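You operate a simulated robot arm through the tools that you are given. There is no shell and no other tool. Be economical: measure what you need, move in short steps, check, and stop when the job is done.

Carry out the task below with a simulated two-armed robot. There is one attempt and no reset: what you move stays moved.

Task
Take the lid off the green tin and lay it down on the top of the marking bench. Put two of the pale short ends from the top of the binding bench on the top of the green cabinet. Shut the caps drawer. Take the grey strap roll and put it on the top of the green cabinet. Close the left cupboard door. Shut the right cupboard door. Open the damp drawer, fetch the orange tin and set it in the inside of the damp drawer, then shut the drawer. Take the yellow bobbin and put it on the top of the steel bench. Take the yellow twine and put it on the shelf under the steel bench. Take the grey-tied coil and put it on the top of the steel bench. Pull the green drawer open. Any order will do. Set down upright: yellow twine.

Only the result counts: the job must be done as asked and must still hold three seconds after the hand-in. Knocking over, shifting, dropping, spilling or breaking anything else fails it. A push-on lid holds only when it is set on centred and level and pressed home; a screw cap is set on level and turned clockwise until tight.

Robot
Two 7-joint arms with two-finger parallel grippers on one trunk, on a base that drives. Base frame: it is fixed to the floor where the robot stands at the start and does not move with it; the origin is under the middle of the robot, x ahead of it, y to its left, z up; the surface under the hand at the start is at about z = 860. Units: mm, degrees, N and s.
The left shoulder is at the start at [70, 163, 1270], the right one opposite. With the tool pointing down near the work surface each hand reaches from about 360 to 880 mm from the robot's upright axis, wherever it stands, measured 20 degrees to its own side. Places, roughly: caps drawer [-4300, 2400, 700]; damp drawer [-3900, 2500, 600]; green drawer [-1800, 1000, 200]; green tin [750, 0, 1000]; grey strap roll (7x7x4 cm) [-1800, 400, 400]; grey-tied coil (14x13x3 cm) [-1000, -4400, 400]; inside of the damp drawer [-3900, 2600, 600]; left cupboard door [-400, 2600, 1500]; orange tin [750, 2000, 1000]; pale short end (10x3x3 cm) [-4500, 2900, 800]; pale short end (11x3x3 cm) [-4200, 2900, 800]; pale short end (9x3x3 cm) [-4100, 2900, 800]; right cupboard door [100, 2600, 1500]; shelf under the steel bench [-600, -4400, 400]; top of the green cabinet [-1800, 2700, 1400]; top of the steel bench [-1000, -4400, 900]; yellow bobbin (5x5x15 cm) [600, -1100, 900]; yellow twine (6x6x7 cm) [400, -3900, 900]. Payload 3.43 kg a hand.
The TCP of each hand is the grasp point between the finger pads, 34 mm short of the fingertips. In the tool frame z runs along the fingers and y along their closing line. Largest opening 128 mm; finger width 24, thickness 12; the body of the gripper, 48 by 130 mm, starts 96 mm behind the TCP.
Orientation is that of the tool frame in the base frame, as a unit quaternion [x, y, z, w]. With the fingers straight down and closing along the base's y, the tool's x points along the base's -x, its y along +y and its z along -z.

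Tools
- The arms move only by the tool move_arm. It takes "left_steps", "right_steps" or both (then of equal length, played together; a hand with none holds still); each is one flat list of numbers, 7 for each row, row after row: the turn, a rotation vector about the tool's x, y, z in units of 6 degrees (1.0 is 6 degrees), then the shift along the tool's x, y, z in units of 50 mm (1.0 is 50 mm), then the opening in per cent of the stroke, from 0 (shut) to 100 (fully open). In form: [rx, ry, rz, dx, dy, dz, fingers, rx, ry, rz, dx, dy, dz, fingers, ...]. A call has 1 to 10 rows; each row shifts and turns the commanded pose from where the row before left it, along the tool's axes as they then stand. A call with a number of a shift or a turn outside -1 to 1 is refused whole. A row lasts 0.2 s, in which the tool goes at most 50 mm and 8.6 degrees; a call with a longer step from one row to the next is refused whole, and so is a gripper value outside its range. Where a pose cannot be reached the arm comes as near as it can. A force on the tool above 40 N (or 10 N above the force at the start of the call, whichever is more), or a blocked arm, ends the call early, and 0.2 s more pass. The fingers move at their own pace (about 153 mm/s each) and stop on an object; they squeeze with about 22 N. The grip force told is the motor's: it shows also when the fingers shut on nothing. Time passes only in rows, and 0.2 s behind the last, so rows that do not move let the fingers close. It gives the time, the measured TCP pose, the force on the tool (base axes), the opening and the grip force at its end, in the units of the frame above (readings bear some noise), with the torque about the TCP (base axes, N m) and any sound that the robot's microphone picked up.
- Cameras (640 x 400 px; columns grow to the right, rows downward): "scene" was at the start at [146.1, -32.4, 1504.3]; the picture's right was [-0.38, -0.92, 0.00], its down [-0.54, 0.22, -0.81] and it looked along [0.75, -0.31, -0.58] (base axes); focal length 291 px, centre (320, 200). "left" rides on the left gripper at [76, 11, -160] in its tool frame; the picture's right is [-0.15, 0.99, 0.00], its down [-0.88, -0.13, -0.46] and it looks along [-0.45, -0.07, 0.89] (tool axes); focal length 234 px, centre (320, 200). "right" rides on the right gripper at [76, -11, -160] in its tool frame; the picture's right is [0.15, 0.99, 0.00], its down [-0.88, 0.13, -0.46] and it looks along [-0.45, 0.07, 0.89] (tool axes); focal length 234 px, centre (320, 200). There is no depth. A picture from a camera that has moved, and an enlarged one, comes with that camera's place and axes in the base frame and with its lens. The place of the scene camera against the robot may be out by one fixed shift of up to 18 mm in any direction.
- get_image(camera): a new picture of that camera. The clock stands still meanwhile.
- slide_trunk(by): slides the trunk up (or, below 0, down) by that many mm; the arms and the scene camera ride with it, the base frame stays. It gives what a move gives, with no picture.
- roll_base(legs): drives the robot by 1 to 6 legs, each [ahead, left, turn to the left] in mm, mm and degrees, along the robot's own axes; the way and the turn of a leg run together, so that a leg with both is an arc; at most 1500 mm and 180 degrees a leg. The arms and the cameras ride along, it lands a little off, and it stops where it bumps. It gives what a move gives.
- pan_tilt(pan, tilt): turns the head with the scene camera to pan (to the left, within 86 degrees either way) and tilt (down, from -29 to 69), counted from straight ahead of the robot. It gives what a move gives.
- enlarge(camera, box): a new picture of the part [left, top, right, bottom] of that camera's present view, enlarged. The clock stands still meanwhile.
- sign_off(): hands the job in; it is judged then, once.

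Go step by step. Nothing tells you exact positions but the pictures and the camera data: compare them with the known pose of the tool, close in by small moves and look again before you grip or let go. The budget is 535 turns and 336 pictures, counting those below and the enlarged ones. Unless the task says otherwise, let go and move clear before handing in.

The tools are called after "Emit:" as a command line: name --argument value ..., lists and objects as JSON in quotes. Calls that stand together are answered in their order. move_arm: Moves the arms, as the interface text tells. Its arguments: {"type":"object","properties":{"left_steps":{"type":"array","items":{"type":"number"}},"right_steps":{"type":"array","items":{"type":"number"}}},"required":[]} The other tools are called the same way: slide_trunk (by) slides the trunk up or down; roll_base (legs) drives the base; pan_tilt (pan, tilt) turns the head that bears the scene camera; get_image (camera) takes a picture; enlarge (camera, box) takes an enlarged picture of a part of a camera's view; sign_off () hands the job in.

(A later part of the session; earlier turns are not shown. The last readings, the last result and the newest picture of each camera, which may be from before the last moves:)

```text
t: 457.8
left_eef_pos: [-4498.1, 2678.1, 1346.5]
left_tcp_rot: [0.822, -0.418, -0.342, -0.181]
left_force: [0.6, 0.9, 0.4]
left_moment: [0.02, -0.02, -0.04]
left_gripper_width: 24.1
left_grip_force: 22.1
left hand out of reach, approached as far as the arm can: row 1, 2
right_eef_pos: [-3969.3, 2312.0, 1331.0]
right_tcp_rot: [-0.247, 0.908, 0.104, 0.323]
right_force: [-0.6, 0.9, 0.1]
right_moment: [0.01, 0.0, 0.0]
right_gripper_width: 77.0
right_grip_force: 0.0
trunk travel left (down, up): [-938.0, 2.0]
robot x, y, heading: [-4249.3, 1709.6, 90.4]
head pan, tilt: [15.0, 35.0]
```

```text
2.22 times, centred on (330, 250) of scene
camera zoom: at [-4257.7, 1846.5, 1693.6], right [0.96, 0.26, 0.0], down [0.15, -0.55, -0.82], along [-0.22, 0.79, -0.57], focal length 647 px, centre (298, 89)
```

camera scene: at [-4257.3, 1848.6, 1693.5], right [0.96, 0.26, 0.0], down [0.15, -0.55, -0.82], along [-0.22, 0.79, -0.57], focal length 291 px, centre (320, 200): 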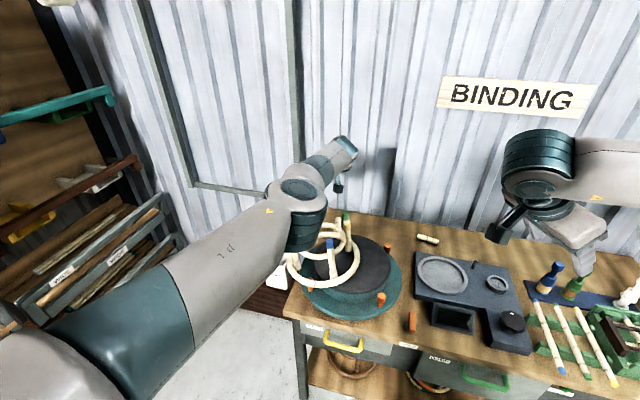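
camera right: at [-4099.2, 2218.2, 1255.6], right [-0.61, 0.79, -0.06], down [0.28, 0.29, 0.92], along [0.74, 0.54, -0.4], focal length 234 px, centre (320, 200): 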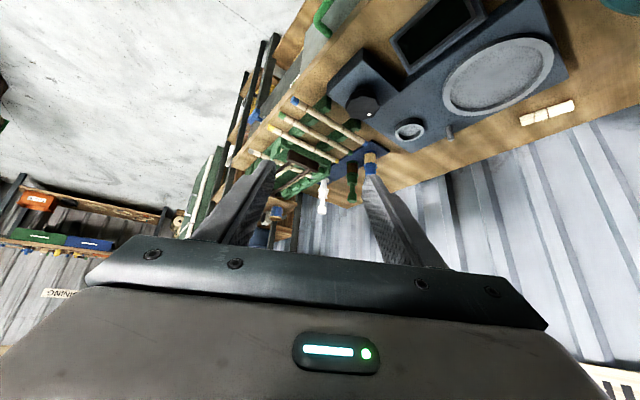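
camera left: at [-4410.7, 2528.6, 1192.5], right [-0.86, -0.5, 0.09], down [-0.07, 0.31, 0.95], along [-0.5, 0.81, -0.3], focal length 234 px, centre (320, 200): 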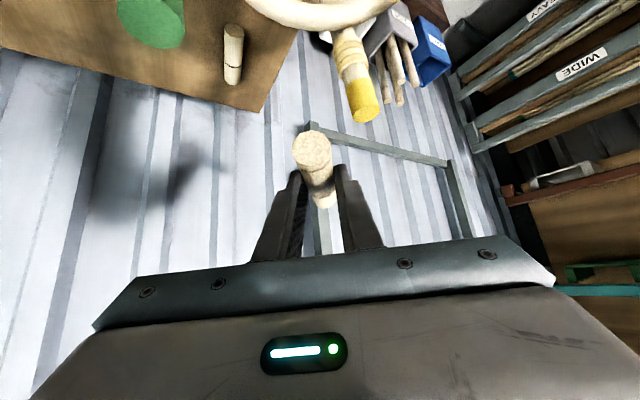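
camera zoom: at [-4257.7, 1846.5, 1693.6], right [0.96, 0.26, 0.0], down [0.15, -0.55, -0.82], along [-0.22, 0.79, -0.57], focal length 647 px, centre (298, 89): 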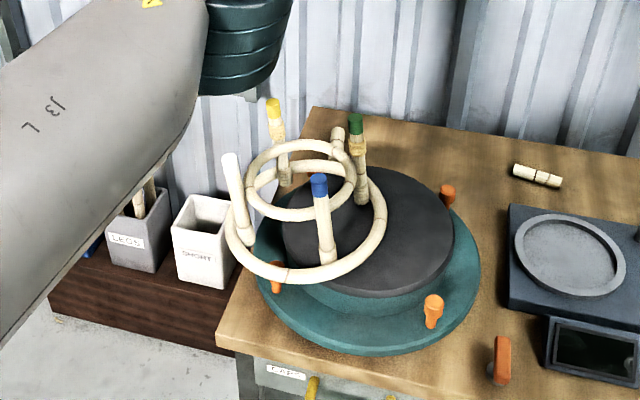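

The frame's peg tops are at z≈1072 (higher than I'd assumed); my left arm dragged it. Comparing the early views, its centre was at about (-4344, 2610) with pegs at W/N/E/S, and now it's at about (-4465, 2568), turned about 42° counter-clockwise. I'll restore it using the free right hand on the blue peg. First back away and get into place.

Emit:
roll_base --legs '[[-220, 0, 0], [0, 260, 0]]'

Emit:
move_arm --right_steps '[0, 0.94, 0, 0, 0, 0, 60, 0, 0.94, 0, 0, 0, 0, 60, 0, 0.94, 0, 0, 0, 0, 60, 0, 0.94, 0, 0, 0, 0, 60, 0, 0.94, 0, 0, 0, 0, 60, 0, 0.94, 0, 0, 0, 0, 60, 0, 0.94, 0, 0, 0, 0, 60]'

Emit:
get_image --camera "scene"

```text
t: 460.9
left_eef_pos: [-4749.1, 2457.1, 1347.5]
left_tcp_rot: [0.822, -0.419, -0.342, -0.18]
left_force: [-0.1, -0.1, 0.2]
left_moment: [0.01, 0.05, 0.0]
left_gripper_width: 23.7
left_grip_force: 21.6
right_eef_pos: [-4221.9, 2090.5, 1330.5]
right_tcp_rot: [-0.245, 0.908, 0.103, 0.322]
right_force: [0.1, -0.2, -0.8]
right_moment: [-0.02, 0.02, 0.0]
right_gripper_width: 76.9
right_grip_force: 0.1
trunk travel left (down, up): [-938.0, 2.0]
robot x, y, heading: [-4501.8, 1488.6, 90.1]
head pan, tilt: [15.0, 35.0]
```

```text
t: 462.6
left_eef_pos: [-4749.5, 2457.8, 1347.3]
left_tcp_rot: [0.821, -0.419, -0.343, -0.18]
left_force: [-0.2, -0.3, -0.6]
left_moment: [-0.01, 0.01, 0.04]
left_gripper_width: 23.9
left_grip_force: 21.9
right_eef_pos: [-4223.6, 2091.6, 1330.4]
right_tcp_rot: [-0.266, 0.964, 0.014, -0.003]
right_force: [-0.1, -0.6, -1.7]
right_moment: [-0.02, 0.0, 0.03]
right_gripper_width: 76.8
right_grip_force: 0.0
trunk travel left (down, up): [-938.0, 2.0]
robot x, y, heading: [-4506.3, 1489.1, 90.1]
head pan, tilt: [15.0, 35.0]
```

```text
88 pictures are left
camera scene: at [-4513.0, 1627.2, 1693.6], right [0.96, 0.26, 0.0], down [0.15, -0.55, -0.82], along [-0.21, 0.79, -0.57], focal length 291 px, centre (320, 200)
```

scene: 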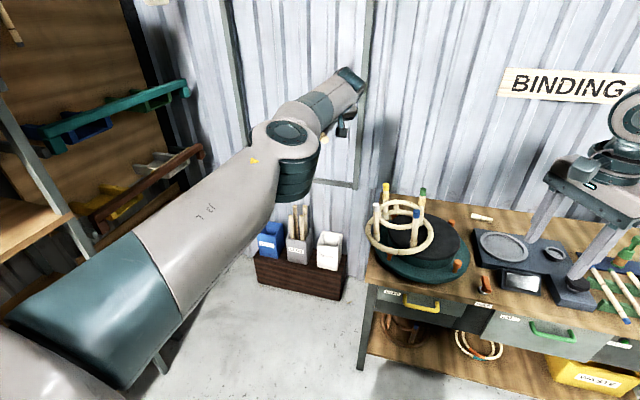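

Emit:
enlarge --camera "scene" --box '[340, 160, 500, 300]'

```text
2.86 times, centred on (420, 230) of scene
camera zoom: at [-4513.0, 1627.2, 1693.6], right [0.96, 0.26, 0.0], down [0.15, -0.55, -0.82], along [-0.21, 0.79, -0.57], focal length 832 px, centre (34, 114)
```

zoom: 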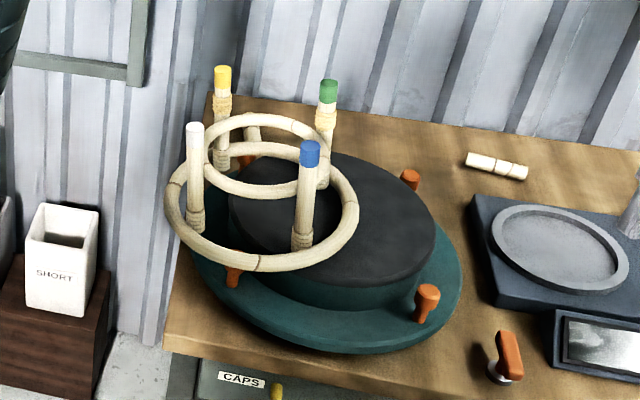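

Now a clear view: the frame is shifted and tilted a little to the left. I'll bring the right hand (vertical) above the blue peg.

Emit:
roll_base --legs '[[330, 0, 0]]'

Emit:
move_arm --right_steps '[0, 0, 0, 0.45, 0.61, 0, 50, 0, 0, 0, 0.45, 0.61, 0, 50, 0, 0, 0, 0.45, 0.61, 0, 50, 0, 0, 0, 0.45, 0.61, 0, 50, 0, 0, 0, 0.45, 0.61, 0, 50, 0, 0, 0, 0, 0, 0.9, 50, 0, 0, 0, 0, 0, 0.9, 50, 0, 0, 0, 0, 0, 0.9, 50]'

Emit:
get_image --camera "right"

Emit:
enlarge --camera "scene" --box '[300, 160, 560, 380]'

```text
t: 464.7
left_eef_pos: [-4745.1, 2789.9, 1350.1]
left_tcp_rot: [0.82, -0.421, -0.342, -0.184]
left_force: [-0.2, 0.5, -0.7]
left_moment: [-0.04, -0.01, 0.03]
left_gripper_width: 23.6
left_grip_force: 22.1
right_eef_pos: [-4220.7, 2418.8, 1332.5]
right_tcp_rot: [-0.262, 0.965, 0.014, -0.002]
right_force: [-0.1, -0.7, -0.4]
right_moment: [0.03, 0.0, 0.01]
right_gripper_width: 77.2
right_grip_force: 0.1
trunk travel left (down, up): [-938.0, 2.0]
robot x, y, heading: [-4501.9, 1820.1, 89.5]
head pan, tilt: [15.0, 35.0]
```

```text
t: 466.5
left_eef_pos: [-4746.8, 2792.2, 1345.8]
left_tcp_rot: [0.82, -0.422, -0.341, -0.182]
left_force: [-0.1, -0.5, 0.2]
left_moment: [-0.01, -0.01, -0.02]
left_gripper_width: 23.5
left_grip_force: 22.3
right_eef_pos: [-4398.7, 2498.9, 1200.8]
right_tcp_rot: [-0.263, 0.965, 0.014, -0.002]
right_force: [-0.3, 0.3, 1.1]
right_moment: [-0.03, 0.01, -0.02]
right_gripper_width: 64.0
right_grip_force: 0.0
trunk travel left (down, up): [-938.0, 2.0]
robot x, y, heading: [-4503.6, 1821.3, 90.0]
head pan, tilt: [15.0, 35.0]
```

```text
86 pictures are left
camera right: at [-4456.7, 2448.3, 1359.5], right [-0.63, 0.78, 0.03], down [0.7, 0.55, 0.46], along [0.34, 0.31, -0.89], focal length 234 px, centre (320, 200)
```

right: 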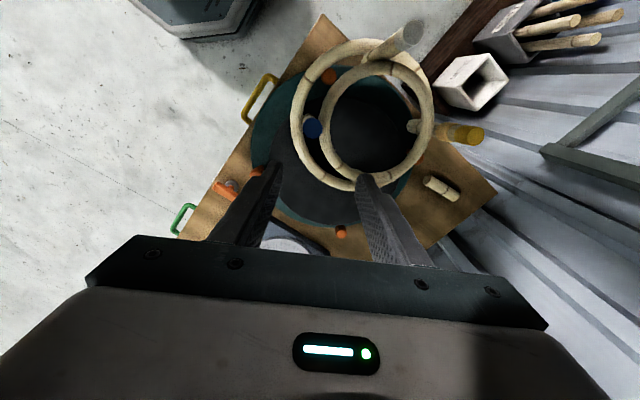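

```text
1.82 times, centred on (430, 270) of scene
camera zoom: at [-4513.9, 1960.7, 1693.6], right [0.97, 0.26, 0.0], down [0.15, -0.56, -0.82], along [-0.21, 0.79, -0.57], focal length 530 px, centre (120, 73)
```

zoom: 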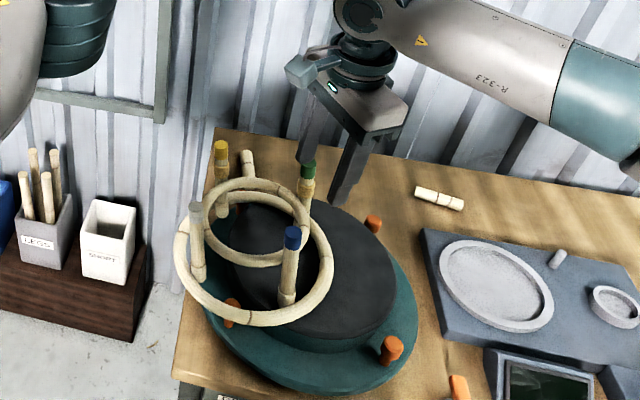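

Emit:
move_arm --right_steps '[0, 0, 0, 0.39, -0.14, 0.5, 50, 0, 0, 0, 0, 0, 0.7, 50, 0, 0, 0, 0, 0, 0.5, 50]'

Emit:
get_image --camera "right"

Emit:
enlarge --camera "scene" --box '[350, 200, 510, 340]'

```text
t: 467.3
left_eef_pos: [-4744.9, 2792.5, 1346.0]
left_tcp_rot: [0.82, -0.422, -0.341, -0.182]
left_force: [0.0, 0.7, -0.7]
left_moment: [-0.05, -0.01, 0.0]
left_gripper_width: 23.4
left_grip_force: 22.5
right_eef_pos: [-4411.4, 2486.1, 1115.1]
right_tcp_rot: [-0.263, 0.965, 0.014, -0.001]
right_force: [-1.2, 0.9, -0.1]
right_moment: [0.01, -0.03, 0.0]
right_gripper_width: 63.9
right_grip_force: 0.0
trunk travel left (down, up): [-938.0, 2.0]
robot x, y, heading: [-4503.7, 1820.1, 90.1]
head pan, tilt: [15.0, 35.0]
```

```text
84 pictures are left
camera right: at [-4467.9, 2434.8, 1274.5], right [-0.63, 0.78, 0.03], down [0.7, 0.55, 0.46], along [0.34, 0.31, -0.89], focal length 234 px, centre (320, 200)
```

right: 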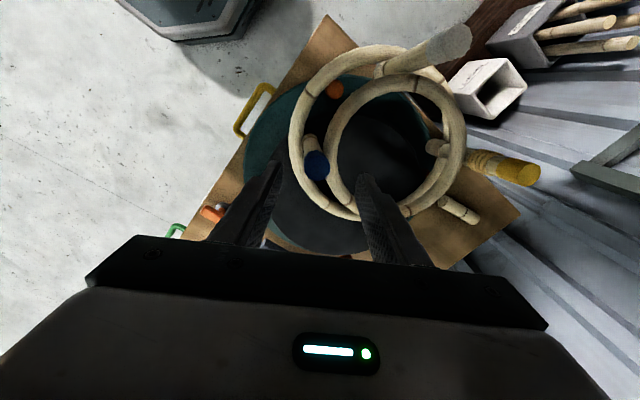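

```text
2.86 times, centred on (430, 270) of scene
camera zoom: at [-4512.4, 1960.5, 1693.6], right [0.97, 0.26, 0.0], down [0.15, -0.56, -0.82], along [-0.21, 0.79, -0.57], focal length 832 px, centre (6, 0)
```

zoom: 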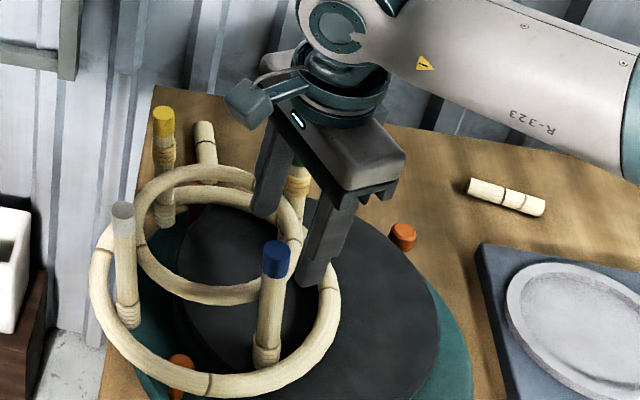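

Emit:
move_arm --right_steps '[0, 0, 0, 0.13, 0, 0.4, 50, 0, 0, 0, 0, 0, 0.5, 50, 0, 0, 0, 0, 0, 0.4, 50, 0, 0, 0, 0, 0, 0, 50]'

Emit:
enlarge --camera "scene" --box '[350, 200, 510, 340]'

```text
t: 468.3
left_eef_pos: [-4744.7, 2792.7, 1347.3]
left_tcp_rot: [0.82, -0.422, -0.341, -0.182]
left_force: [0.1, -0.4, 0.2]
left_moment: [-0.01, 0.01, 0.0]
left_gripper_width: 23.7
left_grip_force: 21.6
right_eef_pos: [-4418.9, 2483.0, 1050.0]
right_tcp_rot: [-0.262, 0.965, 0.014, -0.002]
right_force: [-0.2, 0.6, -0.3]
right_moment: [-0.01, -0.01, 0.02]
right_gripper_width: 64.1
right_grip_force: 0.0
trunk travel left (down, up): [-938.0, 2.0]
robot x, y, heading: [-4508.6, 1823.0, 89.6]
head pan, tilt: [15.0, 35.0]
```

```text
2.86 times, centred on (430, 270) of scene
camera zoom: at [-4512.9, 1959.9, 1693.6], right [0.97, 0.26, 0.0], down [0.15, -0.55, -0.82], along [-0.21, 0.79, -0.57], focal length 832 px, centre (6, 0)
```

zoom: 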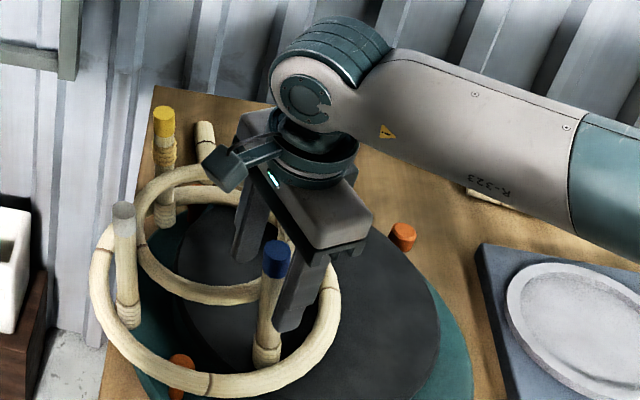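

Emit:
move_arm --right_steps '[0, 0, 0, 0, 0, 0, 30, 0, 0, 0, 0, 0, 0, 20, 0, 0, 0, 0, 0, 0, 0, 0, 0, 0, 0, 0, 0, 0]'

Emit:
enlarge --camera "scene" --box '[350, 200, 510, 340]'

```text
t: 469.3
left_eef_pos: [-4745.3, 2793.1, 1346.5]
left_tcp_rot: [0.82, -0.422, -0.341, -0.182]
left_force: [0.2, 1.5, 0.2]
left_moment: [-0.01, -0.02, 0.04]
left_gripper_width: 23.6
left_grip_force: 22.2
right_eef_pos: [-4418.9, 2484.3, 1051.0]
right_tcp_rot: [-0.263, 0.965, 0.014, -0.002]
right_force: [-0.2, -0.9, -0.1]
right_moment: [-0.77, -0.63, 0.03]
right_gripper_width: 21.5
right_grip_force: 22.0
trunk travel left (down, up): [-938.0, 2.0]
robot x, y, heading: [-4500.6, 1823.4, 89.6]
head pan, tilt: [15.0, 35.0]
```

```text
2.86 times, centred on (430, 270) of scene
camera zoom: at [-4513.6, 1960.6, 1693.5], right [0.97, 0.26, 0.0], down [0.15, -0.56, -0.82], along [-0.21, 0.79, -0.57], focal length 832 px, centre (6, 0)
```

zoom: 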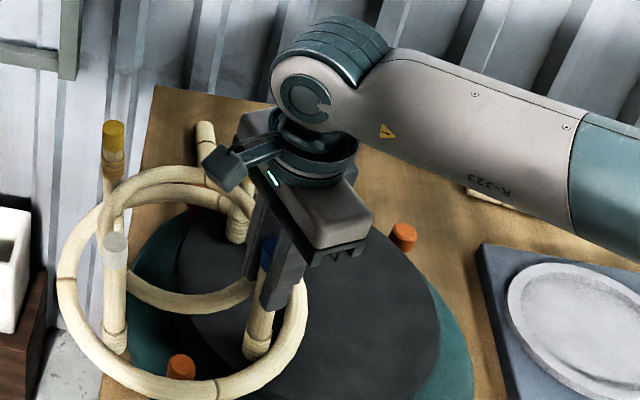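

Blue peg gripped. Lifting the frame a little to see whether it holds level.

Emit:
move_arm --right_steps '[0, 0, 0, 0, 0, -0.2, 0, 0, 0, 0, 0, 0, -0.4, 0, 0, 0, 0, 0, 0, -0.5, 0, 0, 0, 0, 0, 0, 0, 0]'

Emit:
enlarge --camera "scene" --box '[330, 180, 530, 360]'

```text
t: 470.3
left_eef_pos: [-4745.0, 2792.2, 1345.7]
left_tcp_rot: [0.82, -0.422, -0.342, -0.182]
left_force: [0.9, -0.5, -0.4]
left_moment: [0.0, -0.03, 0.01]
left_gripper_width: 23.9
left_grip_force: 22.0
right_eef_pos: [-4416.0, 2482.8, 1105.4]
right_tcp_rot: [-0.262, 0.965, 0.013, -0.002]
right_force: [-0.4, -0.1, -9.4]
right_moment: [-0.58, -0.68, 0.0]
right_gripper_width: 21.4
right_grip_force: 21.9
trunk travel left (down, up): [-938.0, 2.0]
robot x, y, heading: [-4504.5, 1825.1, 90.0]
head pan, tilt: [15.0, 35.0]
```

```text
2.22 times, centred on (430, 270) of scene
camera zoom: at [-4512.3, 1962.0, 1693.3], right [0.97, 0.26, 0.0], down [0.15, -0.56, -0.82], along [-0.21, 0.79, -0.57], focal length 647 px, centre (76, 44)
```

zoom: 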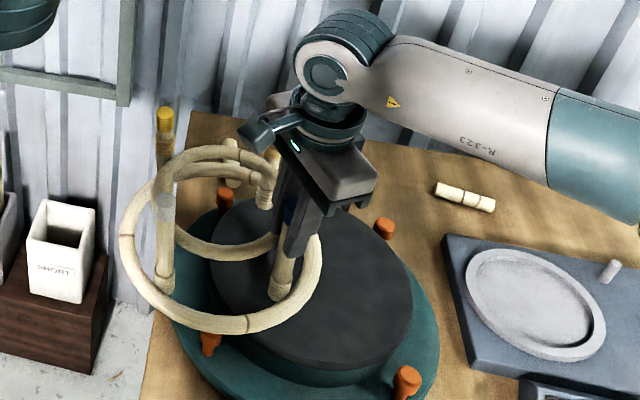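

It holds (about 0.96 kg, centre 95 mm from the peg). I'll carry it +72/+32 mm and turn it 49° clockwise to where it was.

Emit:
move_arm --right_steps '[0, 0, 0, -0.4, -0.05, 0, 0, 0, 0, 0, -0.4, -0.05, 0, 0, 0, 0, 0, -0.4, -0.05, 0, 0, 0, 0, 0, -0.37, -0.03, 0, 0]'

Emit:
move_arm --right_steps '[0, 0, 0.6, 0, 0, 0, 0, 0, 0, 0.8, 0, 0, 0, 0, 0, 0, 0.8, 0, 0, 0, 0, 0, 0, 0.8, 0, 0, 0, 0, 0, 0, 0.8, 0, 0, 0, 0, 0, 0, 0.8, 0, 0, 0, 0, 0, 0, 0.8, 0, 0, 0, 0, 0, 0, 0.8, 0, 0, 0, 0, 0, 0, 0.8, 0, 0, 0, 0, 0, 0, 0.8, 0, 0, 0, 0]'

Emit:
enlarge --camera "scene" --box '[330, 180, 530, 360]'

```text
t: 471.3
left_eef_pos: [-4744.2, 2793.9, 1346.9]
left_tcp_rot: [0.82, -0.422, -0.341, -0.182]
left_force: [-0.2, 0.1, 0.0]
left_moment: [0.03, 0.01, 0.02]
left_gripper_width: 23.8
left_grip_force: 21.6
right_eef_pos: [-4344.5, 2515.3, 1105.1]
right_tcp_rot: [-0.262, 0.965, 0.014, -0.003]
right_force: [0.1, 0.6, -8.6]
right_moment: [-0.57, -0.66, -0.04]
right_gripper_width: 21.2
right_grip_force: 21.9
trunk travel left (down, up): [-938.0, 2.0]
robot x, y, heading: [-4504.6, 1824.2, 89.8]
head pan, tilt: [15.0, 35.0]
```

```text
t: 473.5
left_eef_pos: [-4744.6, 2793.3, 1346.0]
left_tcp_rot: [0.82, -0.423, -0.341, -0.182]
left_force: [0.1, -1.0, -0.2]
left_moment: [0.0, 0.01, 0.01]
left_gripper_width: 23.7
left_grip_force: 22.0
right_eef_pos: [-4344.1, 2515.8, 1103.4]
right_tcp_rot: [0.142, 0.99, 0.013, -0.007]
right_force: [0.5, 0.7, -9.7]
right_moment: [-0.87, -0.01, -0.01]
right_gripper_width: 21.4
right_grip_force: 22.2
trunk travel left (down, up): [-938.0, 2.0]
robot x, y, heading: [-4501.4, 1820.7, 89.7]
head pan, tilt: [15.0, 35.0]
```

```text
2.22 times, centred on (430, 270) of scene
camera zoom: at [-4512.3, 1961.6, 1693.4], right [0.97, 0.26, 0.0], down [0.15, -0.56, -0.82], along [-0.21, 0.79, -0.57], focal length 647 px, centre (76, 44)
```

zoom: 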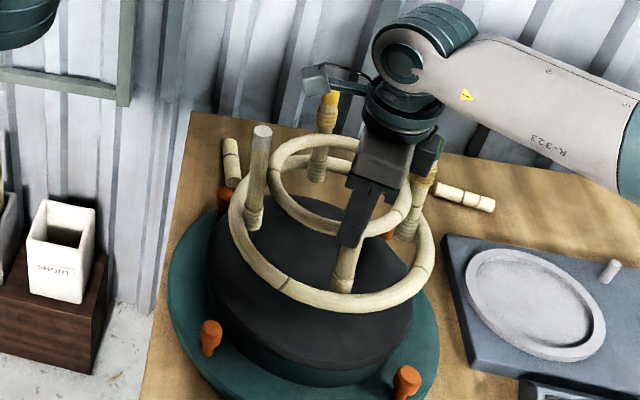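

It's turned back as intended (moment shows the centre exactly +95 mm in y). It leans a bit; I'll level it with a small hand tilt, then lower.

Emit:
move_arm --right_steps '[-0.38, 0.6, 0, 0, 0, 0, 0, -0.38, 0.6, 0, 0, 0, 0, 0, 0, 0, 0, 0, 0, 0, 0]'

Emit:
enlarge --camera "scene" --box '[330, 180, 530, 360]'

Emit:
get_image --camera "right"

```text
t: 474.3
left_eef_pos: [-4745.4, 2795.5, 1346.8]
left_tcp_rot: [0.82, -0.422, -0.341, -0.181]
left_force: [-0.1, 0.0, 0.8]
left_moment: [-0.01, 0.0, 0.03]
left_gripper_width: 23.7
left_grip_force: 22.2
right_eef_pos: [-4344.9, 2515.9, 1103.2]
right_tcp_rot: [0.141, 0.986, 0.06, -0.063]
right_force: [0.2, 0.5, -8.5]
right_moment: [-0.97, -0.09, 0.0]
right_gripper_width: 21.6
right_grip_force: 22.2
trunk travel left (down, up): [-938.0, 2.0]
robot x, y, heading: [-4505.8, 1819.5, 89.9]
head pan, tilt: [15.0, 35.0]
```

```text
2.22 times, centred on (430, 270) of scene
camera zoom: at [-4513.1, 1962.1, 1693.4], right [0.97, 0.26, 0.0], down [0.15, -0.56, -0.82], along [-0.21, 0.79, -0.57], focal length 647 px, centre (76, 44)
```

zoom: 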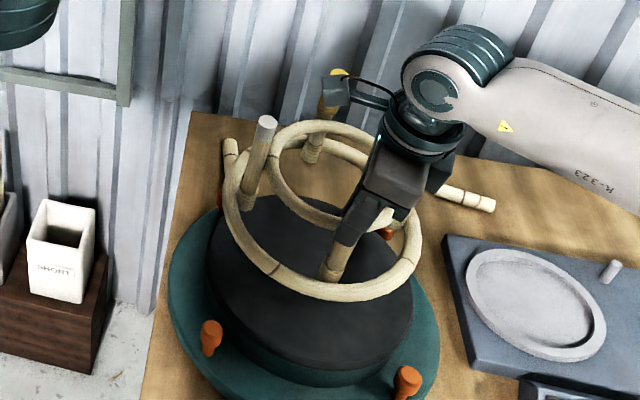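

```text
77 pictures are left
camera right: at [-4401.6, 2505.4, 1271.2], right [0.14, 0.98, 0.12], down [0.93, -0.18, 0.34], along [0.35, 0.06, -0.93], focal length 234 px, centre (320, 200)
```

right: 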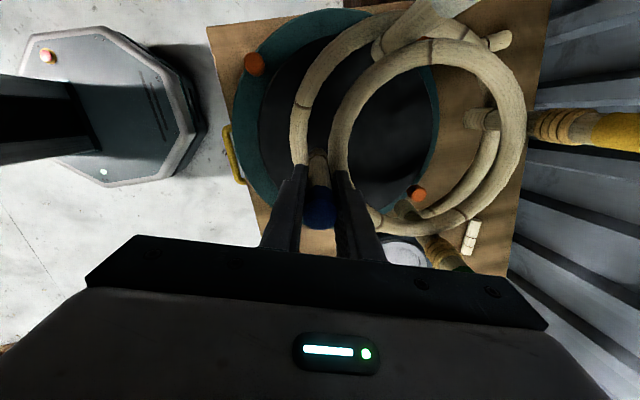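

Emit:
move_arm --right_steps '[0, 0, 0, -0.26, -0.17, 0, 0, 0, 0, 0, -0.04, -0.03, 0.3, 0, 0, 0, 0, -0.04, -0.03, 0.3, 0, 0, 0, 0, 0, 0, 0, 0]'

Emit:
enlarge --camera "scene" --box '[330, 180, 530, 360]'

```text
t: 475.3
left_eef_pos: [-4743.6, 2793.8, 1346.7]
left_tcp_rot: [0.82, -0.423, -0.341, -0.182]
left_force: [0.0, -0.8, -1.2]
left_moment: [0.01, 0.03, 0.02]
left_gripper_width: 24.0
left_grip_force: 21.8
right_eef_pos: [-4334.1, 2505.5, 1070.3]
right_tcp_rot: [0.141, 0.986, 0.06, -0.064]
right_force: [-0.3, -0.3, -9.3]
right_moment: [-0.96, -0.11, -0.02]
right_gripper_width: 21.1
right_grip_force: 21.9
trunk travel left (down, up): [-938.0, 2.0]
robot x, y, heading: [-4505.7, 1821.0, 90.1]
head pan, tilt: [15.0, 35.0]
```

```text
2.22 times, centred on (430, 270) of scene
camera zoom: at [-4511.7, 1960.8, 1693.5], right [0.97, 0.26, 0.0], down [0.15, -0.56, -0.82], along [-0.21, 0.79, -0.57], focal length 647 px, centre (76, 44)
```

zoom: 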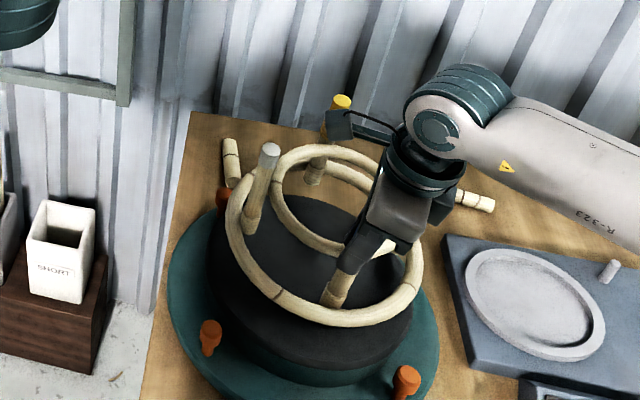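

Emit:
move_arm --right_steps '[0, 0, 0, -0.014, -0.01, 0.1, 0, 0, 0, 0, -0.014, -0.01, 0.1, 0, 0, 0, 0, 0, 0, 0, 0]'

Emit:
move_arm --right_steps '[0, 0, 0, -0.014, -0.01, 0.08, 0, 0, 0, 0, 0, 0, 0, 0]'

Emit:
move_arm --right_steps '[0, 0, 0, -0.014, -0.01, 0.08, 0, 0, 0, 0, 0, 0, 0, 0]'

```text
t: 476.1
left_eef_pos: [-4745.0, 2793.1, 1346.2]
left_tcp_rot: [0.82, -0.421, -0.342, -0.182]
left_force: [-0.1, -0.2, 0.1]
left_moment: [0.0, -0.01, 0.01]
left_gripper_width: 24.0
left_grip_force: 21.9
right_eef_pos: [-4333.9, 2505.6, 1060.9]
right_tcp_rot: [0.141, 0.986, 0.06, -0.064]
right_force: [-0.4, 0.5, -9.5]
right_moment: [-0.93, -0.12, 0.02]
right_gripper_width: 21.3
right_grip_force: 22.6
trunk travel left (down, up): [-938.0, 2.0]
robot x, y, heading: [-4503.0, 1820.1, 89.5]
head pan, tilt: [15.0, 35.0]
```

```text
t: 476.7
left_eef_pos: [-4745.5, 2793.9, 1346.4]
left_tcp_rot: [0.82, -0.422, -0.342, -0.182]
left_force: [0.1, 0.2, -1.1]
left_moment: [-0.01, -0.03, -0.01]
left_gripper_width: 23.6
left_grip_force: 22.0
right_eef_pos: [-4333.7, 2505.2, 1057.1]
right_tcp_rot: [0.141, 0.986, 0.06, -0.064]
right_force: [-0.2, -0.3, -9.8]
right_moment: [-0.94, -0.11, 0.0]
right_gripper_width: 21.5
right_grip_force: 21.8
trunk travel left (down, up): [-938.0, 2.0]
robot x, y, heading: [-4507.5, 1824.1, 89.9]
head pan, tilt: [15.0, 35.0]
```

```text
t: 477.3
left_eef_pos: [-4744.8, 2793.0, 1346.1]
left_tcp_rot: [0.82, -0.422, -0.341, -0.182]
left_force: [-0.4, 0.0, -0.2]
left_moment: [0.05, 0.0, -0.01]
left_gripper_width: 23.9
left_grip_force: 22.2
right_eef_pos: [-4334.1, 2505.2, 1051.6]
right_tcp_rot: [0.141, 0.986, 0.06, -0.065]
right_force: [0.7, -0.6, -7.0]
right_moment: [-1.06, -0.13, 0.01]
right_gripper_width: 21.4
right_grip_force: 21.7
trunk travel left (down, up): [-938.0, 2.0]
robot x, y, heading: [-4508.4, 1824.0, 89.7]
head pan, tilt: [15.0, 35.0]
```

Emit:
move_arm --right_steps '[0.48, -0.14, 0, 0, 0, 0, 0, 0, 0, 0, -0.01, -0.01, 0.08, 0, 0, 0, 0, 0, 0, 0, 0]'

Emit:
move_arm --right_steps '[0, 0, 0, -0.01, -0.01, 0.08, 0, 0, 0, 0, 0, 0, 0, 0]'

Emit:
enlarge --camera "scene" --box '[330, 180, 530, 360]'

```text
t: 478.1
left_eef_pos: [-4744.3, 2791.7, 1347.3]
left_tcp_rot: [0.82, -0.422, -0.341, -0.181]
left_force: [-0.7, 0.5, -0.7]
left_moment: [0.0, 0.0, 0.0]
left_gripper_width: 23.8
left_grip_force: 22.5
right_eef_pos: [-4337.1, 2504.9, 1051.2]
right_tcp_rot: [0.141, 0.987, 0.036, -0.062]
right_force: [0.1, 3.3, 7.4]
right_moment: [-0.87, -0.12, -0.02]
right_gripper_width: 21.6
right_grip_force: 21.6
trunk travel left (down, up): [-938.0, 2.0]
robot x, y, heading: [-4504.0, 1828.0, 89.9]
head pan, tilt: [15.0, 35.0]
```

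```text
t: 478.7
left_eef_pos: [-4745.3, 2793.4, 1346.8]
left_tcp_rot: [0.82, -0.422, -0.341, -0.182]
left_force: [0.3, 0.4, 0.1]
left_moment: [-0.02, -0.02, 0.03]
left_gripper_width: 23.6
left_grip_force: 22.2
right_eef_pos: [-4335.9, 2505.5, 1047.3]
right_tcp_rot: [0.141, 0.988, 0.036, -0.061]
right_force: [-0.7, 8.9, 19.5]
right_moment: [-0.39, 0.08, 0.01]
right_gripper_width: 21.4
right_grip_force: 21.7
trunk travel left (down, up): [-938.0, 2.0]
robot x, y, heading: [-4502.1, 1825.7, 90.0]
head pan, tilt: [15.0, 35.0]
```

```text
2.22 times, centred on (430, 270) of scene
camera zoom: at [-4513.7, 1960.3, 1693.7], right [0.97, 0.26, 0.0], down [0.15, -0.55, -0.82], along [-0.21, 0.79, -0.57], focal length 647 px, centre (76, 44)
```

zoom: 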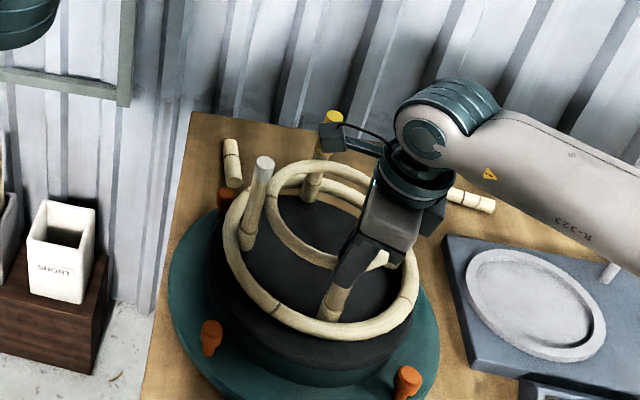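

Seated on the disc, centred as before. Opening gently and lifting clear.

Emit:
move_arm --right_steps '[0, 0, 0, 0, 0, -0.06, 0, 0, 0, 0, 0, 0, 0, 22, 0, 0, 0, 0, 0, 0, 35, 0, 0, 0, 0, 0, 0, 38, 0, 0, 0, 0, 0, -0.4, 38, 0, 0, 0, 0, 0, -0.8, 38, 0, 0, 0, 0, 0, -0.9, 38, 0, 0, 0, 0, 0, -0.9, 38]'

Emit:
get_image --camera "scene"

Emit:
enlarge --camera "scene" --box '[330, 180, 530, 360]'

```text
t: 480.5
left_eef_pos: [-4744.8, 2791.0, 1348.2]
left_tcp_rot: [0.82, -0.421, -0.342, -0.182]
left_force: [-0.1, -0.2, -1.1]
left_moment: [0.0, 0.01, -0.02]
left_gripper_width: 24.0
left_grip_force: 22.0
right_eef_pos: [-4317.2, 2487.8, 1195.9]
right_tcp_rot: [0.141, 0.988, 0.035, -0.06]
right_force: [0.7, -0.1, 0.0]
right_moment: [0.0, 0.01, -0.03]
right_gripper_width: 48.8
right_grip_force: 0.0
trunk travel left (down, up): [-938.0, 2.0]
robot x, y, heading: [-4505.2, 1823.5, 89.9]
head pan, tilt: [15.0, 35.0]
```

```text
74 pictures are left
camera scene: at [-4512.7, 1959.3, 1693.6], right [0.97, 0.26, 0.0], down [0.15, -0.55, -0.82], along [-0.21, 0.79, -0.57], focal length 291 px, centre (320, 200)
```

scene: 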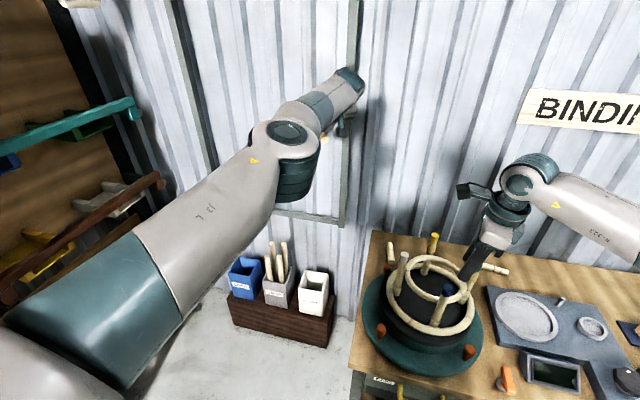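

```text
2.22 times, centred on (430, 270) of scene
camera zoom: at [-4512.7, 1959.3, 1693.6], right [0.97, 0.26, 0.0], down [0.15, -0.55, -0.82], along [-0.21, 0.79, -0.57], focal length 647 px, centre (76, 44)
```

zoom: 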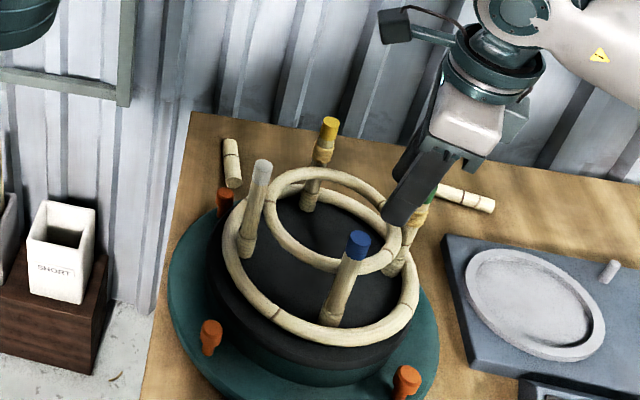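

The frame is back on the disc, centred and level. Next, deliver dowel A to the cabinet; I'll back off and draw the left hand in first.

Emit:
roll_base --legs '[[-350, 0, 0]]'

Emit:
move_arm --left_steps '[0.682, 0, 0.688, 0, 0, 0, 0, 0.682, 0, 0.688, 0, 0, 0, 0, 0.682, 0, 0.688, 0, 0, 0, 0, 0.682, 0, 0.688, 0, 0, 0, 0, 0.682, 0, 0.688, 0, 0, 0, 0, 0.682, 0, 0.688, 0, 0, 0, 0]'

Emit:
move_arm --left_steps '[0, 0, 0, 0.6, -0.1, -0.6, 0, 0, 0, 0, 0.6, -0.1, -0.6, 0, 0, 0, 0, 0.6, -0.1, -0.6, 0, 0, 0, 0, 0.6, -0.1, -0.6, 0, 0, 0, 0, 0.6, -0.1, -0.6, 0, 0, 0, 0, 0.6, -0.1, -0.6, 0, 0, 0, 0, 0.6, -0.1, -0.6, 0, 0, 0, 0, 0.6, -0.1, -0.6, 0]' --right_steps '[0, 0, -1, 0, 0, 0, 30, 0, 0, -1, 0, 0, 0, 30, 0, 0, -1, 0, 0, 0, 30, 0, 0, -1, 0, 0, 0, 30, 0, 0, -1, 0, 0, 0, 30, 0, 0, -1, 0, 0, 0, 30, 0, 0, -1, 0, 0, 0, 30, 0, 0, -1, 0, 0, 0, 30]'

Emit:
get_image --camera "scene"

```text
t: 482.8
left_eef_pos: [-4754.6, 2439.5, 1345.0]
left_tcp_rot: [0.823, -0.417, -0.342, -0.179]
left_force: [0.5, 0.1, -0.6]
left_moment: [-0.03, 0.0, -0.02]
left_gripper_width: 23.8
left_grip_force: 21.4
right_eef_pos: [-4324.6, 2141.2, 1193.9]
right_tcp_rot: [0.135, 0.989, 0.032, -0.06]
right_force: [-0.1, 0.2, -0.1]
right_moment: [-0.03, -0.03, 0.02]
right_gripper_width: 48.6
right_grip_force: 0.0
trunk travel left (down, up): [-938.0, 2.0]
robot x, y, heading: [-4504.5, 1474.3, 90.4]
head pan, tilt: [15.0, 35.0]
```

```text
t: 484.2
left_eef_pos: [-4753.0, 2471.5, 1349.3]
left_tcp_rot: [0.675, -0.628, -0.284, -0.265]
left_force: [0.1, -0.2, -0.2]
left_moment: [0.01, -0.06, -0.02]
left_gripper_width: 23.8
left_grip_force: 22.0
left hand out of reach, approached as far as the arm can: row 1, 2, 3, 4, 6
right_eef_pos: [-4324.9, 2139.7, 1195.7]
right_tcp_rot: [0.135, 0.988, 0.035, -0.061]
right_force: [-0.4, -0.9, 0.1]
right_moment: [0.0, -0.02, -0.02]
right_gripper_width: 48.4
right_grip_force: 0.0
trunk travel left (down, up): [-938.0, 2.0]
robot x, y, heading: [-4503.8, 1470.8, 90.7]
head pan, tilt: [15.0, 35.0]
```

```text
t: 486.0
left_eef_pos: [-4753.1, 2471.5, 1350.1]
left_tcp_rot: [0.674, -0.628, -0.283, -0.265]
left_force: [0.3, -0.3, 0.3]
left_moment: [0.0, 0.01, -0.01]
left_gripper_width: 23.8
left_grip_force: 21.9
left hand out of reach, approached as far as the arm can: row 1, 2, 3, 4, 5, 6, 7, 8
right_eef_pos: [-4323.9, 2139.2, 1196.1]
right_tcp_rot: [-0.28, 0.958, 0.055, -0.041]
right_force: [0.3, -0.6, -0.1]
right_moment: [0.04, -0.01, -0.03]
right_gripper_width: 38.2
right_grip_force: 0.0
trunk travel left (down, up): [-938.0, 2.0]
robot x, y, heading: [-4502.2, 1471.3, 90.7]
head pan, tilt: [15.0, 35.0]
```

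```text
72 pictures are left
camera scene: at [-4513.3, 1607.7, 1693.6], right [0.96, 0.27, 0.0], down [0.15, -0.55, -0.82], along [-0.22, 0.79, -0.57], focal length 291 px, centre (320, 200)
```

scene: 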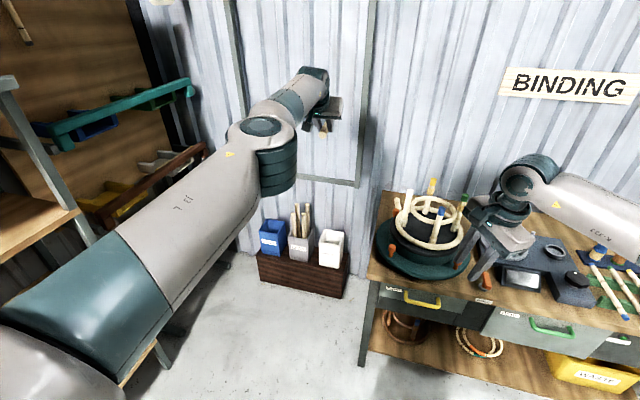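

The left arm sits at a joint limit; I'll try working it loose by moving down and toward the middle.

Emit:
move_arm --left_steps '[0, 0, 0, 0.6, 0, 0.6, 0, 0, 0, 0, 0.6, 0, 0.6, 0, 0, 0, 0, 0.6, 0, 0.6, 0, 0, 0, 0, 0.6, 0, 0.6, 0, 0, 0, 0, 0.6, 0, -0.6, 0, 0, 0, 0, 0.6, 0, -0.6, 0, 0, 0, 0, 0.6, 0, -0.6, 0]'

```text
t: 487.6
left_eef_pos: [-4754.1, 2466.3, 1184.1]
left_tcp_rot: [0.675, -0.628, -0.284, -0.265]
left_force: [0.6, -0.3, -0.3]
left_moment: [-0.03, 0.01, 0.04]
left_gripper_width: 23.7
left_grip_force: 22.3
left hand out of reach, approached as far as the arm can: row 4, 5, 6, 7
right_eef_pos: [-4323.9, 2139.4, 1195.2]
right_tcp_rot: [-0.279, 0.958, 0.056, -0.042]
right_force: [-0.4, 0.4, -0.3]
right_moment: [0.01, -0.03, -0.01]
right_gripper_width: 38.3
right_grip_force: 0.1
trunk travel left (down, up): [-938.0, 2.0]
robot x, y, heading: [-4505.1, 1471.9, 90.4]
head pan, tilt: [15.0, 35.0]
```

Emit:
move_arm --left_steps '[0, 0.9, 0, 0, 0, 0, 0, 0, 0.9, 0, 0, 0, 0, 0, 0, 0.9, 0, 0, 0, 0, 0, 0, 0.9, 0, 0, 0, 0, 0, 0, 0, 0, 0.5, 0, -0.5, 0, 0, 0, 0, 0.5, 0, -0.7, 0, 0, 0, 0, 0.5, 0, -0.7, 0]'

Emit:
get_image --camera "scene"

```text
t: 489.2
left_eef_pos: [-4755.4, 2396.4, 1152.0]
left_tcp_rot: [0.716, -0.667, -0.151, -0.143]
left_force: [0.0, -0.6, -0.5]
left_moment: [0.01, 0.02, 0.03]
left_gripper_width: 23.8
left_grip_force: 21.7
left hand out of reach, approached as far as the arm can: row 1, 2, 3, 4, 5, 6, 7
right_eef_pos: [-4323.8, 2139.1, 1196.9]
right_tcp_rot: [-0.28, 0.958, 0.056, -0.041]
right_force: [-0.8, -0.2, -0.5]
right_moment: [0.03, 0.03, 0.01]
right_gripper_width: 38.4
right_grip_force: 0.0
trunk travel left (down, up): [-938.0, 2.0]
robot x, y, heading: [-4503.8, 1472.5, 90.7]
head pan, tilt: [15.0, 35.0]
```

```text
71 pictures are left
camera scene: at [-4513.1, 1607.7, 1693.6], right [0.96, 0.27, 0.0], down [0.15, -0.55, -0.82], along [-0.22, 0.79, -0.57], focal length 291 px, centre (320, 200)
```

scene: 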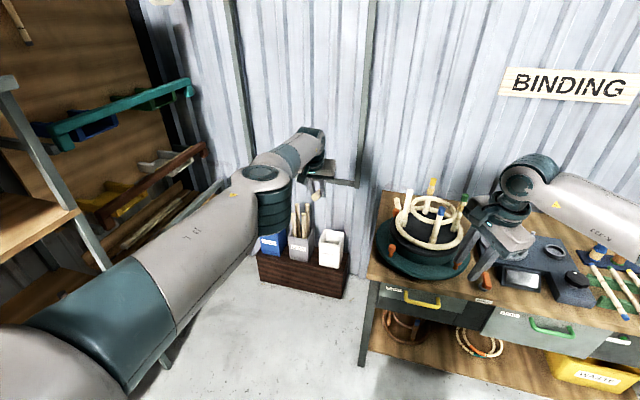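

Emit:
move_arm --left_steps '[0, 0, 0, 0.4, 0, 0, 0, 0, 0, 0, 0.4, 0, 0, 0, 0, 0, 0, 0.4, 0, 0, 0, 0, 0, 0, 0.4, 0, 0, 0, 0, 0, 0, 0.4, 0, 0, 0, 0, 0, 0, 0.4, 0, 0, 0]'

Emit:
move_arm --left_steps '[0, 0, 0, 0, 0.7, 0, 0, 0, 0, 0, 0, 0.7, 0, 0, 0, 0, 0, 0, 0.7, 0, 0, 0, 0, 0, 0.3, 0.6, 0, 0, 0, 0, 0, 0.5, 0.4, 0, 0, 0, 0, 0, 0.7, 0, 0, 0, 0, 0, 0, 0.7, 0, 0, 0]'

```text
t: 490.6
left_eef_pos: [-4755.5, 2397.3, 1151.2]
left_tcp_rot: [0.717, -0.665, -0.152, -0.143]
left_force: [-0.1, 0.1, -0.4]
left_moment: [-0.04, -0.01, 0.0]
left_gripper_width: 23.7
left_grip_force: 21.8
left hand out of reach, approached as far as the arm can: row 1, 2, 3, 4, 5, 6
right_eef_pos: [-4323.5, 2139.5, 1195.6]
right_tcp_rot: [-0.28, 0.958, 0.056, -0.041]
right_force: [0.7, -0.2, -0.5]
right_moment: [-0.01, 0.01, -0.01]
right_gripper_width: 38.4
right_grip_force: 0.1
trunk travel left (down, up): [-938.0, 2.0]
robot x, y, heading: [-4505.3, 1471.3, 90.4]
head pan, tilt: [15.0, 35.0]
```

```text
t: 492.2
left_eef_pos: [-4904.4, 2283.6, 1105.5]
left_tcp_rot: [0.716, -0.666, -0.153, -0.143]
left_force: [-0.2, -0.3, 0.0]
left_moment: [0.01, 0.0, -0.02]
left_gripper_width: 23.9
left_grip_force: 21.7
right_eef_pos: [-4327.0, 2138.2, 1197.4]
right_tcp_rot: [-0.28, 0.958, 0.056, -0.041]
right_force: [0.3, -0.3, -0.5]
right_moment: [0.0, 0.01, -0.01]
right_gripper_width: 38.4
right_grip_force: 0.0
trunk travel left (down, up): [-938.0, 2.0]
robot x, y, heading: [-4501.8, 1468.7, 90.5]
head pan, tilt: [15.0, 35.0]
```

Freed. Drawing the hand in further.

Emit:
move_arm --left_steps '[0, 0, 0, 0.75, 0, -0.4, 0, 0, 0, 0, 0.75, 0, -0.4, 0, 0, 0, 0, 0.75, 0, -0.4, 0, 0, 0, 0, 0.75, 0, -0.4, 0, 0, 0, 0, 0.75, -0.4, -0.4, 0, 0, 0, 0, 0.6, -0.6, -0.4, 0, 0, 0, 0, 0, -0.8, -0.4, 0]'

Emit:
get_image --camera "scene"

```text
t: 493.8
left_eef_pos: [-4793.0, 2036.8, 1146.5]
left_tcp_rot: [0.717, -0.665, -0.153, -0.141]
left_force: [0.0, -0.3, -0.6]
left_moment: [0.01, 0.04, 0.01]
left_gripper_width: 23.6
left_grip_force: 22.2
right_eef_pos: [-4323.6, 2139.9, 1193.9]
right_tcp_rot: [-0.278, 0.958, 0.056, -0.042]
right_force: [0.5, -0.1, 0.3]
right_moment: [0.02, 0.04, 0.01]
right_gripper_width: 38.2
right_grip_force: 0.0
trunk travel left (down, up): [-938.0, 2.0]
robot x, y, heading: [-4506.9, 1469.1, 90.5]
head pan, tilt: [15.0, 35.0]
```

```text
70 pictures are left
camera scene: at [-4511.0, 1609.2, 1693.5], right [0.96, 0.27, 0.0], down [0.15, -0.55, -0.82], along [-0.22, 0.79, -0.57], focal length 291 px, centre (320, 200)
```

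scene: 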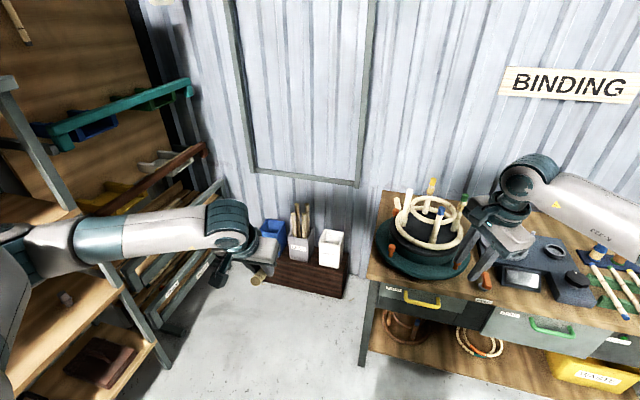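

Emit:
roll_base --legs '[[0, -1480, 0], [0, -1480, 0]]'

Emit:
move_arm --left_steps '[0, 0, 0, -0.35, 0, -0.8, 0, 0, 0, 0, -0.35, 0, -0.8, 0, 0, 0, 0, -0.35, 0, -0.8, 0, 0, 0, 0, -0.35, 0, -0.8, 0, 0, 0, 0, -0.35, 0, -0.8, 0, 0, 0, 0, -0.35, 0, -0.8, 0, 0, 0, 0, -0.35, 0, -0.8, 0, 0, 0, 0, -0.35, 0, -0.8, 0]'

Emit:
get_image --camera "scene"

```text
t: 508.1
left_eef_pos: [-1831.3, 2098.3, 1147.0]
left_tcp_rot: [0.719, -0.663, -0.153, -0.142]
left_force: [-0.1, -1.3, 0.3]
left_moment: [-0.02, -0.02, 0.0]
left_gripper_width: 23.7
left_grip_force: 22.3
right_eef_pos: [-1362.5, 2203.6, 1195.4]
right_tcp_rot: [-0.282, 0.957, 0.056, -0.042]
right_force: [-0.4, 0.5, 0.2]
right_moment: [-0.01, -0.01, 0.02]
right_gripper_width: 38.2
right_grip_force: 0.1
trunk travel left (down, up): [-938.0, 2.0]
robot x, y, heading: [-1536.2, 1538.0, 90.8]
head pan, tilt: [15.0, 35.0]
```

```text
t: 509.9
left_eef_pos: [-1829.1, 2093.3, 1495.3]
left_tcp_rot: [0.719, -0.663, -0.155, -0.141]
left_force: [1.0, 0.0, 0.1]
left_moment: [0.01, -0.03, 0.02]
left_gripper_width: 23.7
left_grip_force: 22.1
right_eef_pos: [-1362.0, 2203.9, 1196.3]
right_tcp_rot: [-0.283, 0.956, 0.056, -0.042]
right_force: [0.4, -0.1, 0.5]
right_moment: [-0.01, -0.03, 0.02]
right_gripper_width: 38.5
right_grip_force: 0.1
trunk travel left (down, up): [-938.0, 2.0]
robot x, y, heading: [-1533.9, 1537.4, 91.2]
head pan, tilt: [15.0, 35.0]
```

```text
69 pictures are left
camera scene: at [-1545.4, 1669.7, 1693.6], right [0.96, 0.27, 0.0], down [0.16, -0.55, -0.82], along [-0.23, 0.79, -0.57], focal length 291 px, centre (320, 200)
```

scene: 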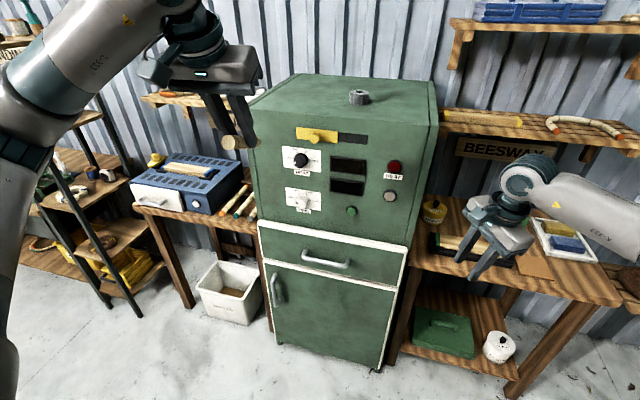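

Emit:
move_arm --left_steps '[0, -0.88, 0, 0, 0, 0, 0, 0, -0.88, 0, 0, 0, 0, 0, 0, -0.88, 0, 0, 0, 0, 0, 0, -0.88, 0, 0, 0, 0, 0]' --right_steps '[0, 0, 0, 0.4, -0.63, 0, 30, 0, 0, 0, 0.4, -0.63, 0, 30, 0, 0, 0, 0.4, -0.63, 0, 30, 0, 0, 0, 0.4, -0.63, 0, 30]'

Emit:
roll_base --legs '[[330, 0, -1]]'

Emit:
move_arm --left_steps '[0, 0, 0, -0.6, 0, 0.6, 0, 0, 0, 0, -0.6, 0, 0.6, 0, 0, 0, 0, -0.6, 0, 0.6, 0]'

Emit:
get_image --camera "left"

Emit:
get_image --camera "scene"

```text
t: 510.9
left_eef_pos: [-1831.2, 2093.5, 1495.5]
left_tcp_rot: [0.678, -0.626, -0.283, -0.262]
left_force: [0.3, -0.1, -0.3]
left_moment: [-0.04, 0.02, 0.03]
left_gripper_width: 23.5
left_grip_force: 21.5
right_eef_pos: [-1360.9, 2053.3, 1186.2]
right_tcp_rot: [-0.283, 0.957, 0.056, -0.041]
right_force: [-0.8, 0.7, -0.4]
right_moment: [0.02, 0.02, -0.01]
right_gripper_width: 38.7
right_grip_force: 0.0
trunk travel left (down, up): [-938.0, 2.0]
robot x, y, heading: [-1536.4, 1531.7, 91.1]
head pan, tilt: [15.0, 35.0]
```

```text
t: 513.1
left_eef_pos: [-1826.1, 2422.9, 1497.3]
left_tcp_rot: [0.673, -0.631, -0.28, -0.264]
left_force: [0.8, -0.6, 0.0]
left_moment: [-0.01, -0.01, -0.01]
left_gripper_width: 23.9
left_grip_force: 22.2
right_eef_pos: [-1355.8, 2376.7, 1187.0]
right_tcp_rot: [-0.276, 0.959, 0.057, -0.041]
right_force: [-0.3, -0.5, 0.0]
right_moment: [0.02, 0.0, 0.03]
right_gripper_width: 38.4
right_grip_force: 0.0
trunk travel left (down, up): [-938.0, 2.0]
robot x, y, heading: [-1542.1, 1863.9, 90.0]
head pan, tilt: [15.0, 35.0]
```

```text
t: 513.9
left_eef_pos: [-1831.6, 2553.6, 1495.0]
left_tcp_rot: [0.674, -0.632, -0.28, -0.263]
left_force: [0.0, 0.5, 0.8]
left_moment: [-0.05, -0.03, 0.02]
left_gripper_width: 23.7
left_grip_force: 22.1
right_eef_pos: [-1355.7, 2380.7, 1184.4]
right_tcp_rot: [-0.275, 0.959, 0.055, -0.041]
right_force: [0.0, -0.4, 0.0]
right_moment: [0.01, 0.02, 0.01]
right_gripper_width: 38.5
right_grip_force: 0.0
trunk travel left (down, up): [-938.0, 2.0]
robot x, y, heading: [-1536.9, 1861.6, 90.1]
head pan, tilt: [15.0, 35.0]
```

```text
68 pictures are left
camera left: at [-1833.5, 2387.1, 1554.3], right [-0.99, 0.04, 0.1], down [0.11, 0.31, 0.95], along [0.01, 0.95, -0.31], focal length 234 px, centre (320, 200)
```

left: 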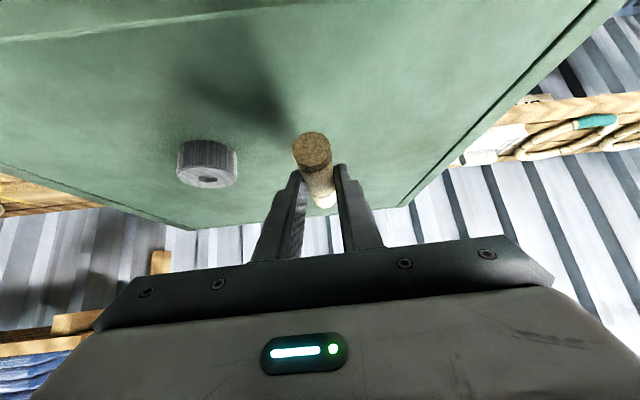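

```text
67 pictures are left
camera scene: at [-1546.8, 2000.2, 1693.4], right [0.97, 0.26, 0.0], down [0.15, -0.56, -0.82], along [-0.21, 0.79, -0.57], focal length 291 px, centre (320, 200)
```

scene: 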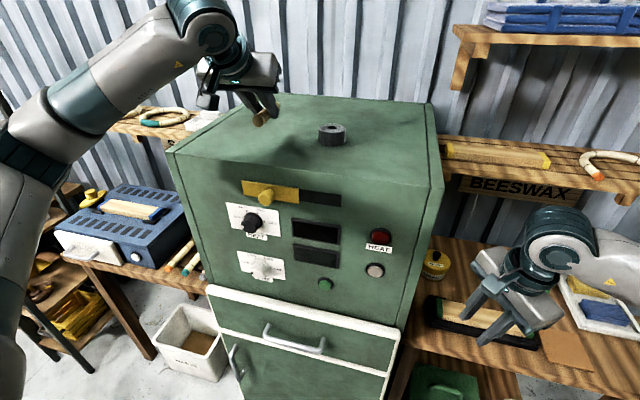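

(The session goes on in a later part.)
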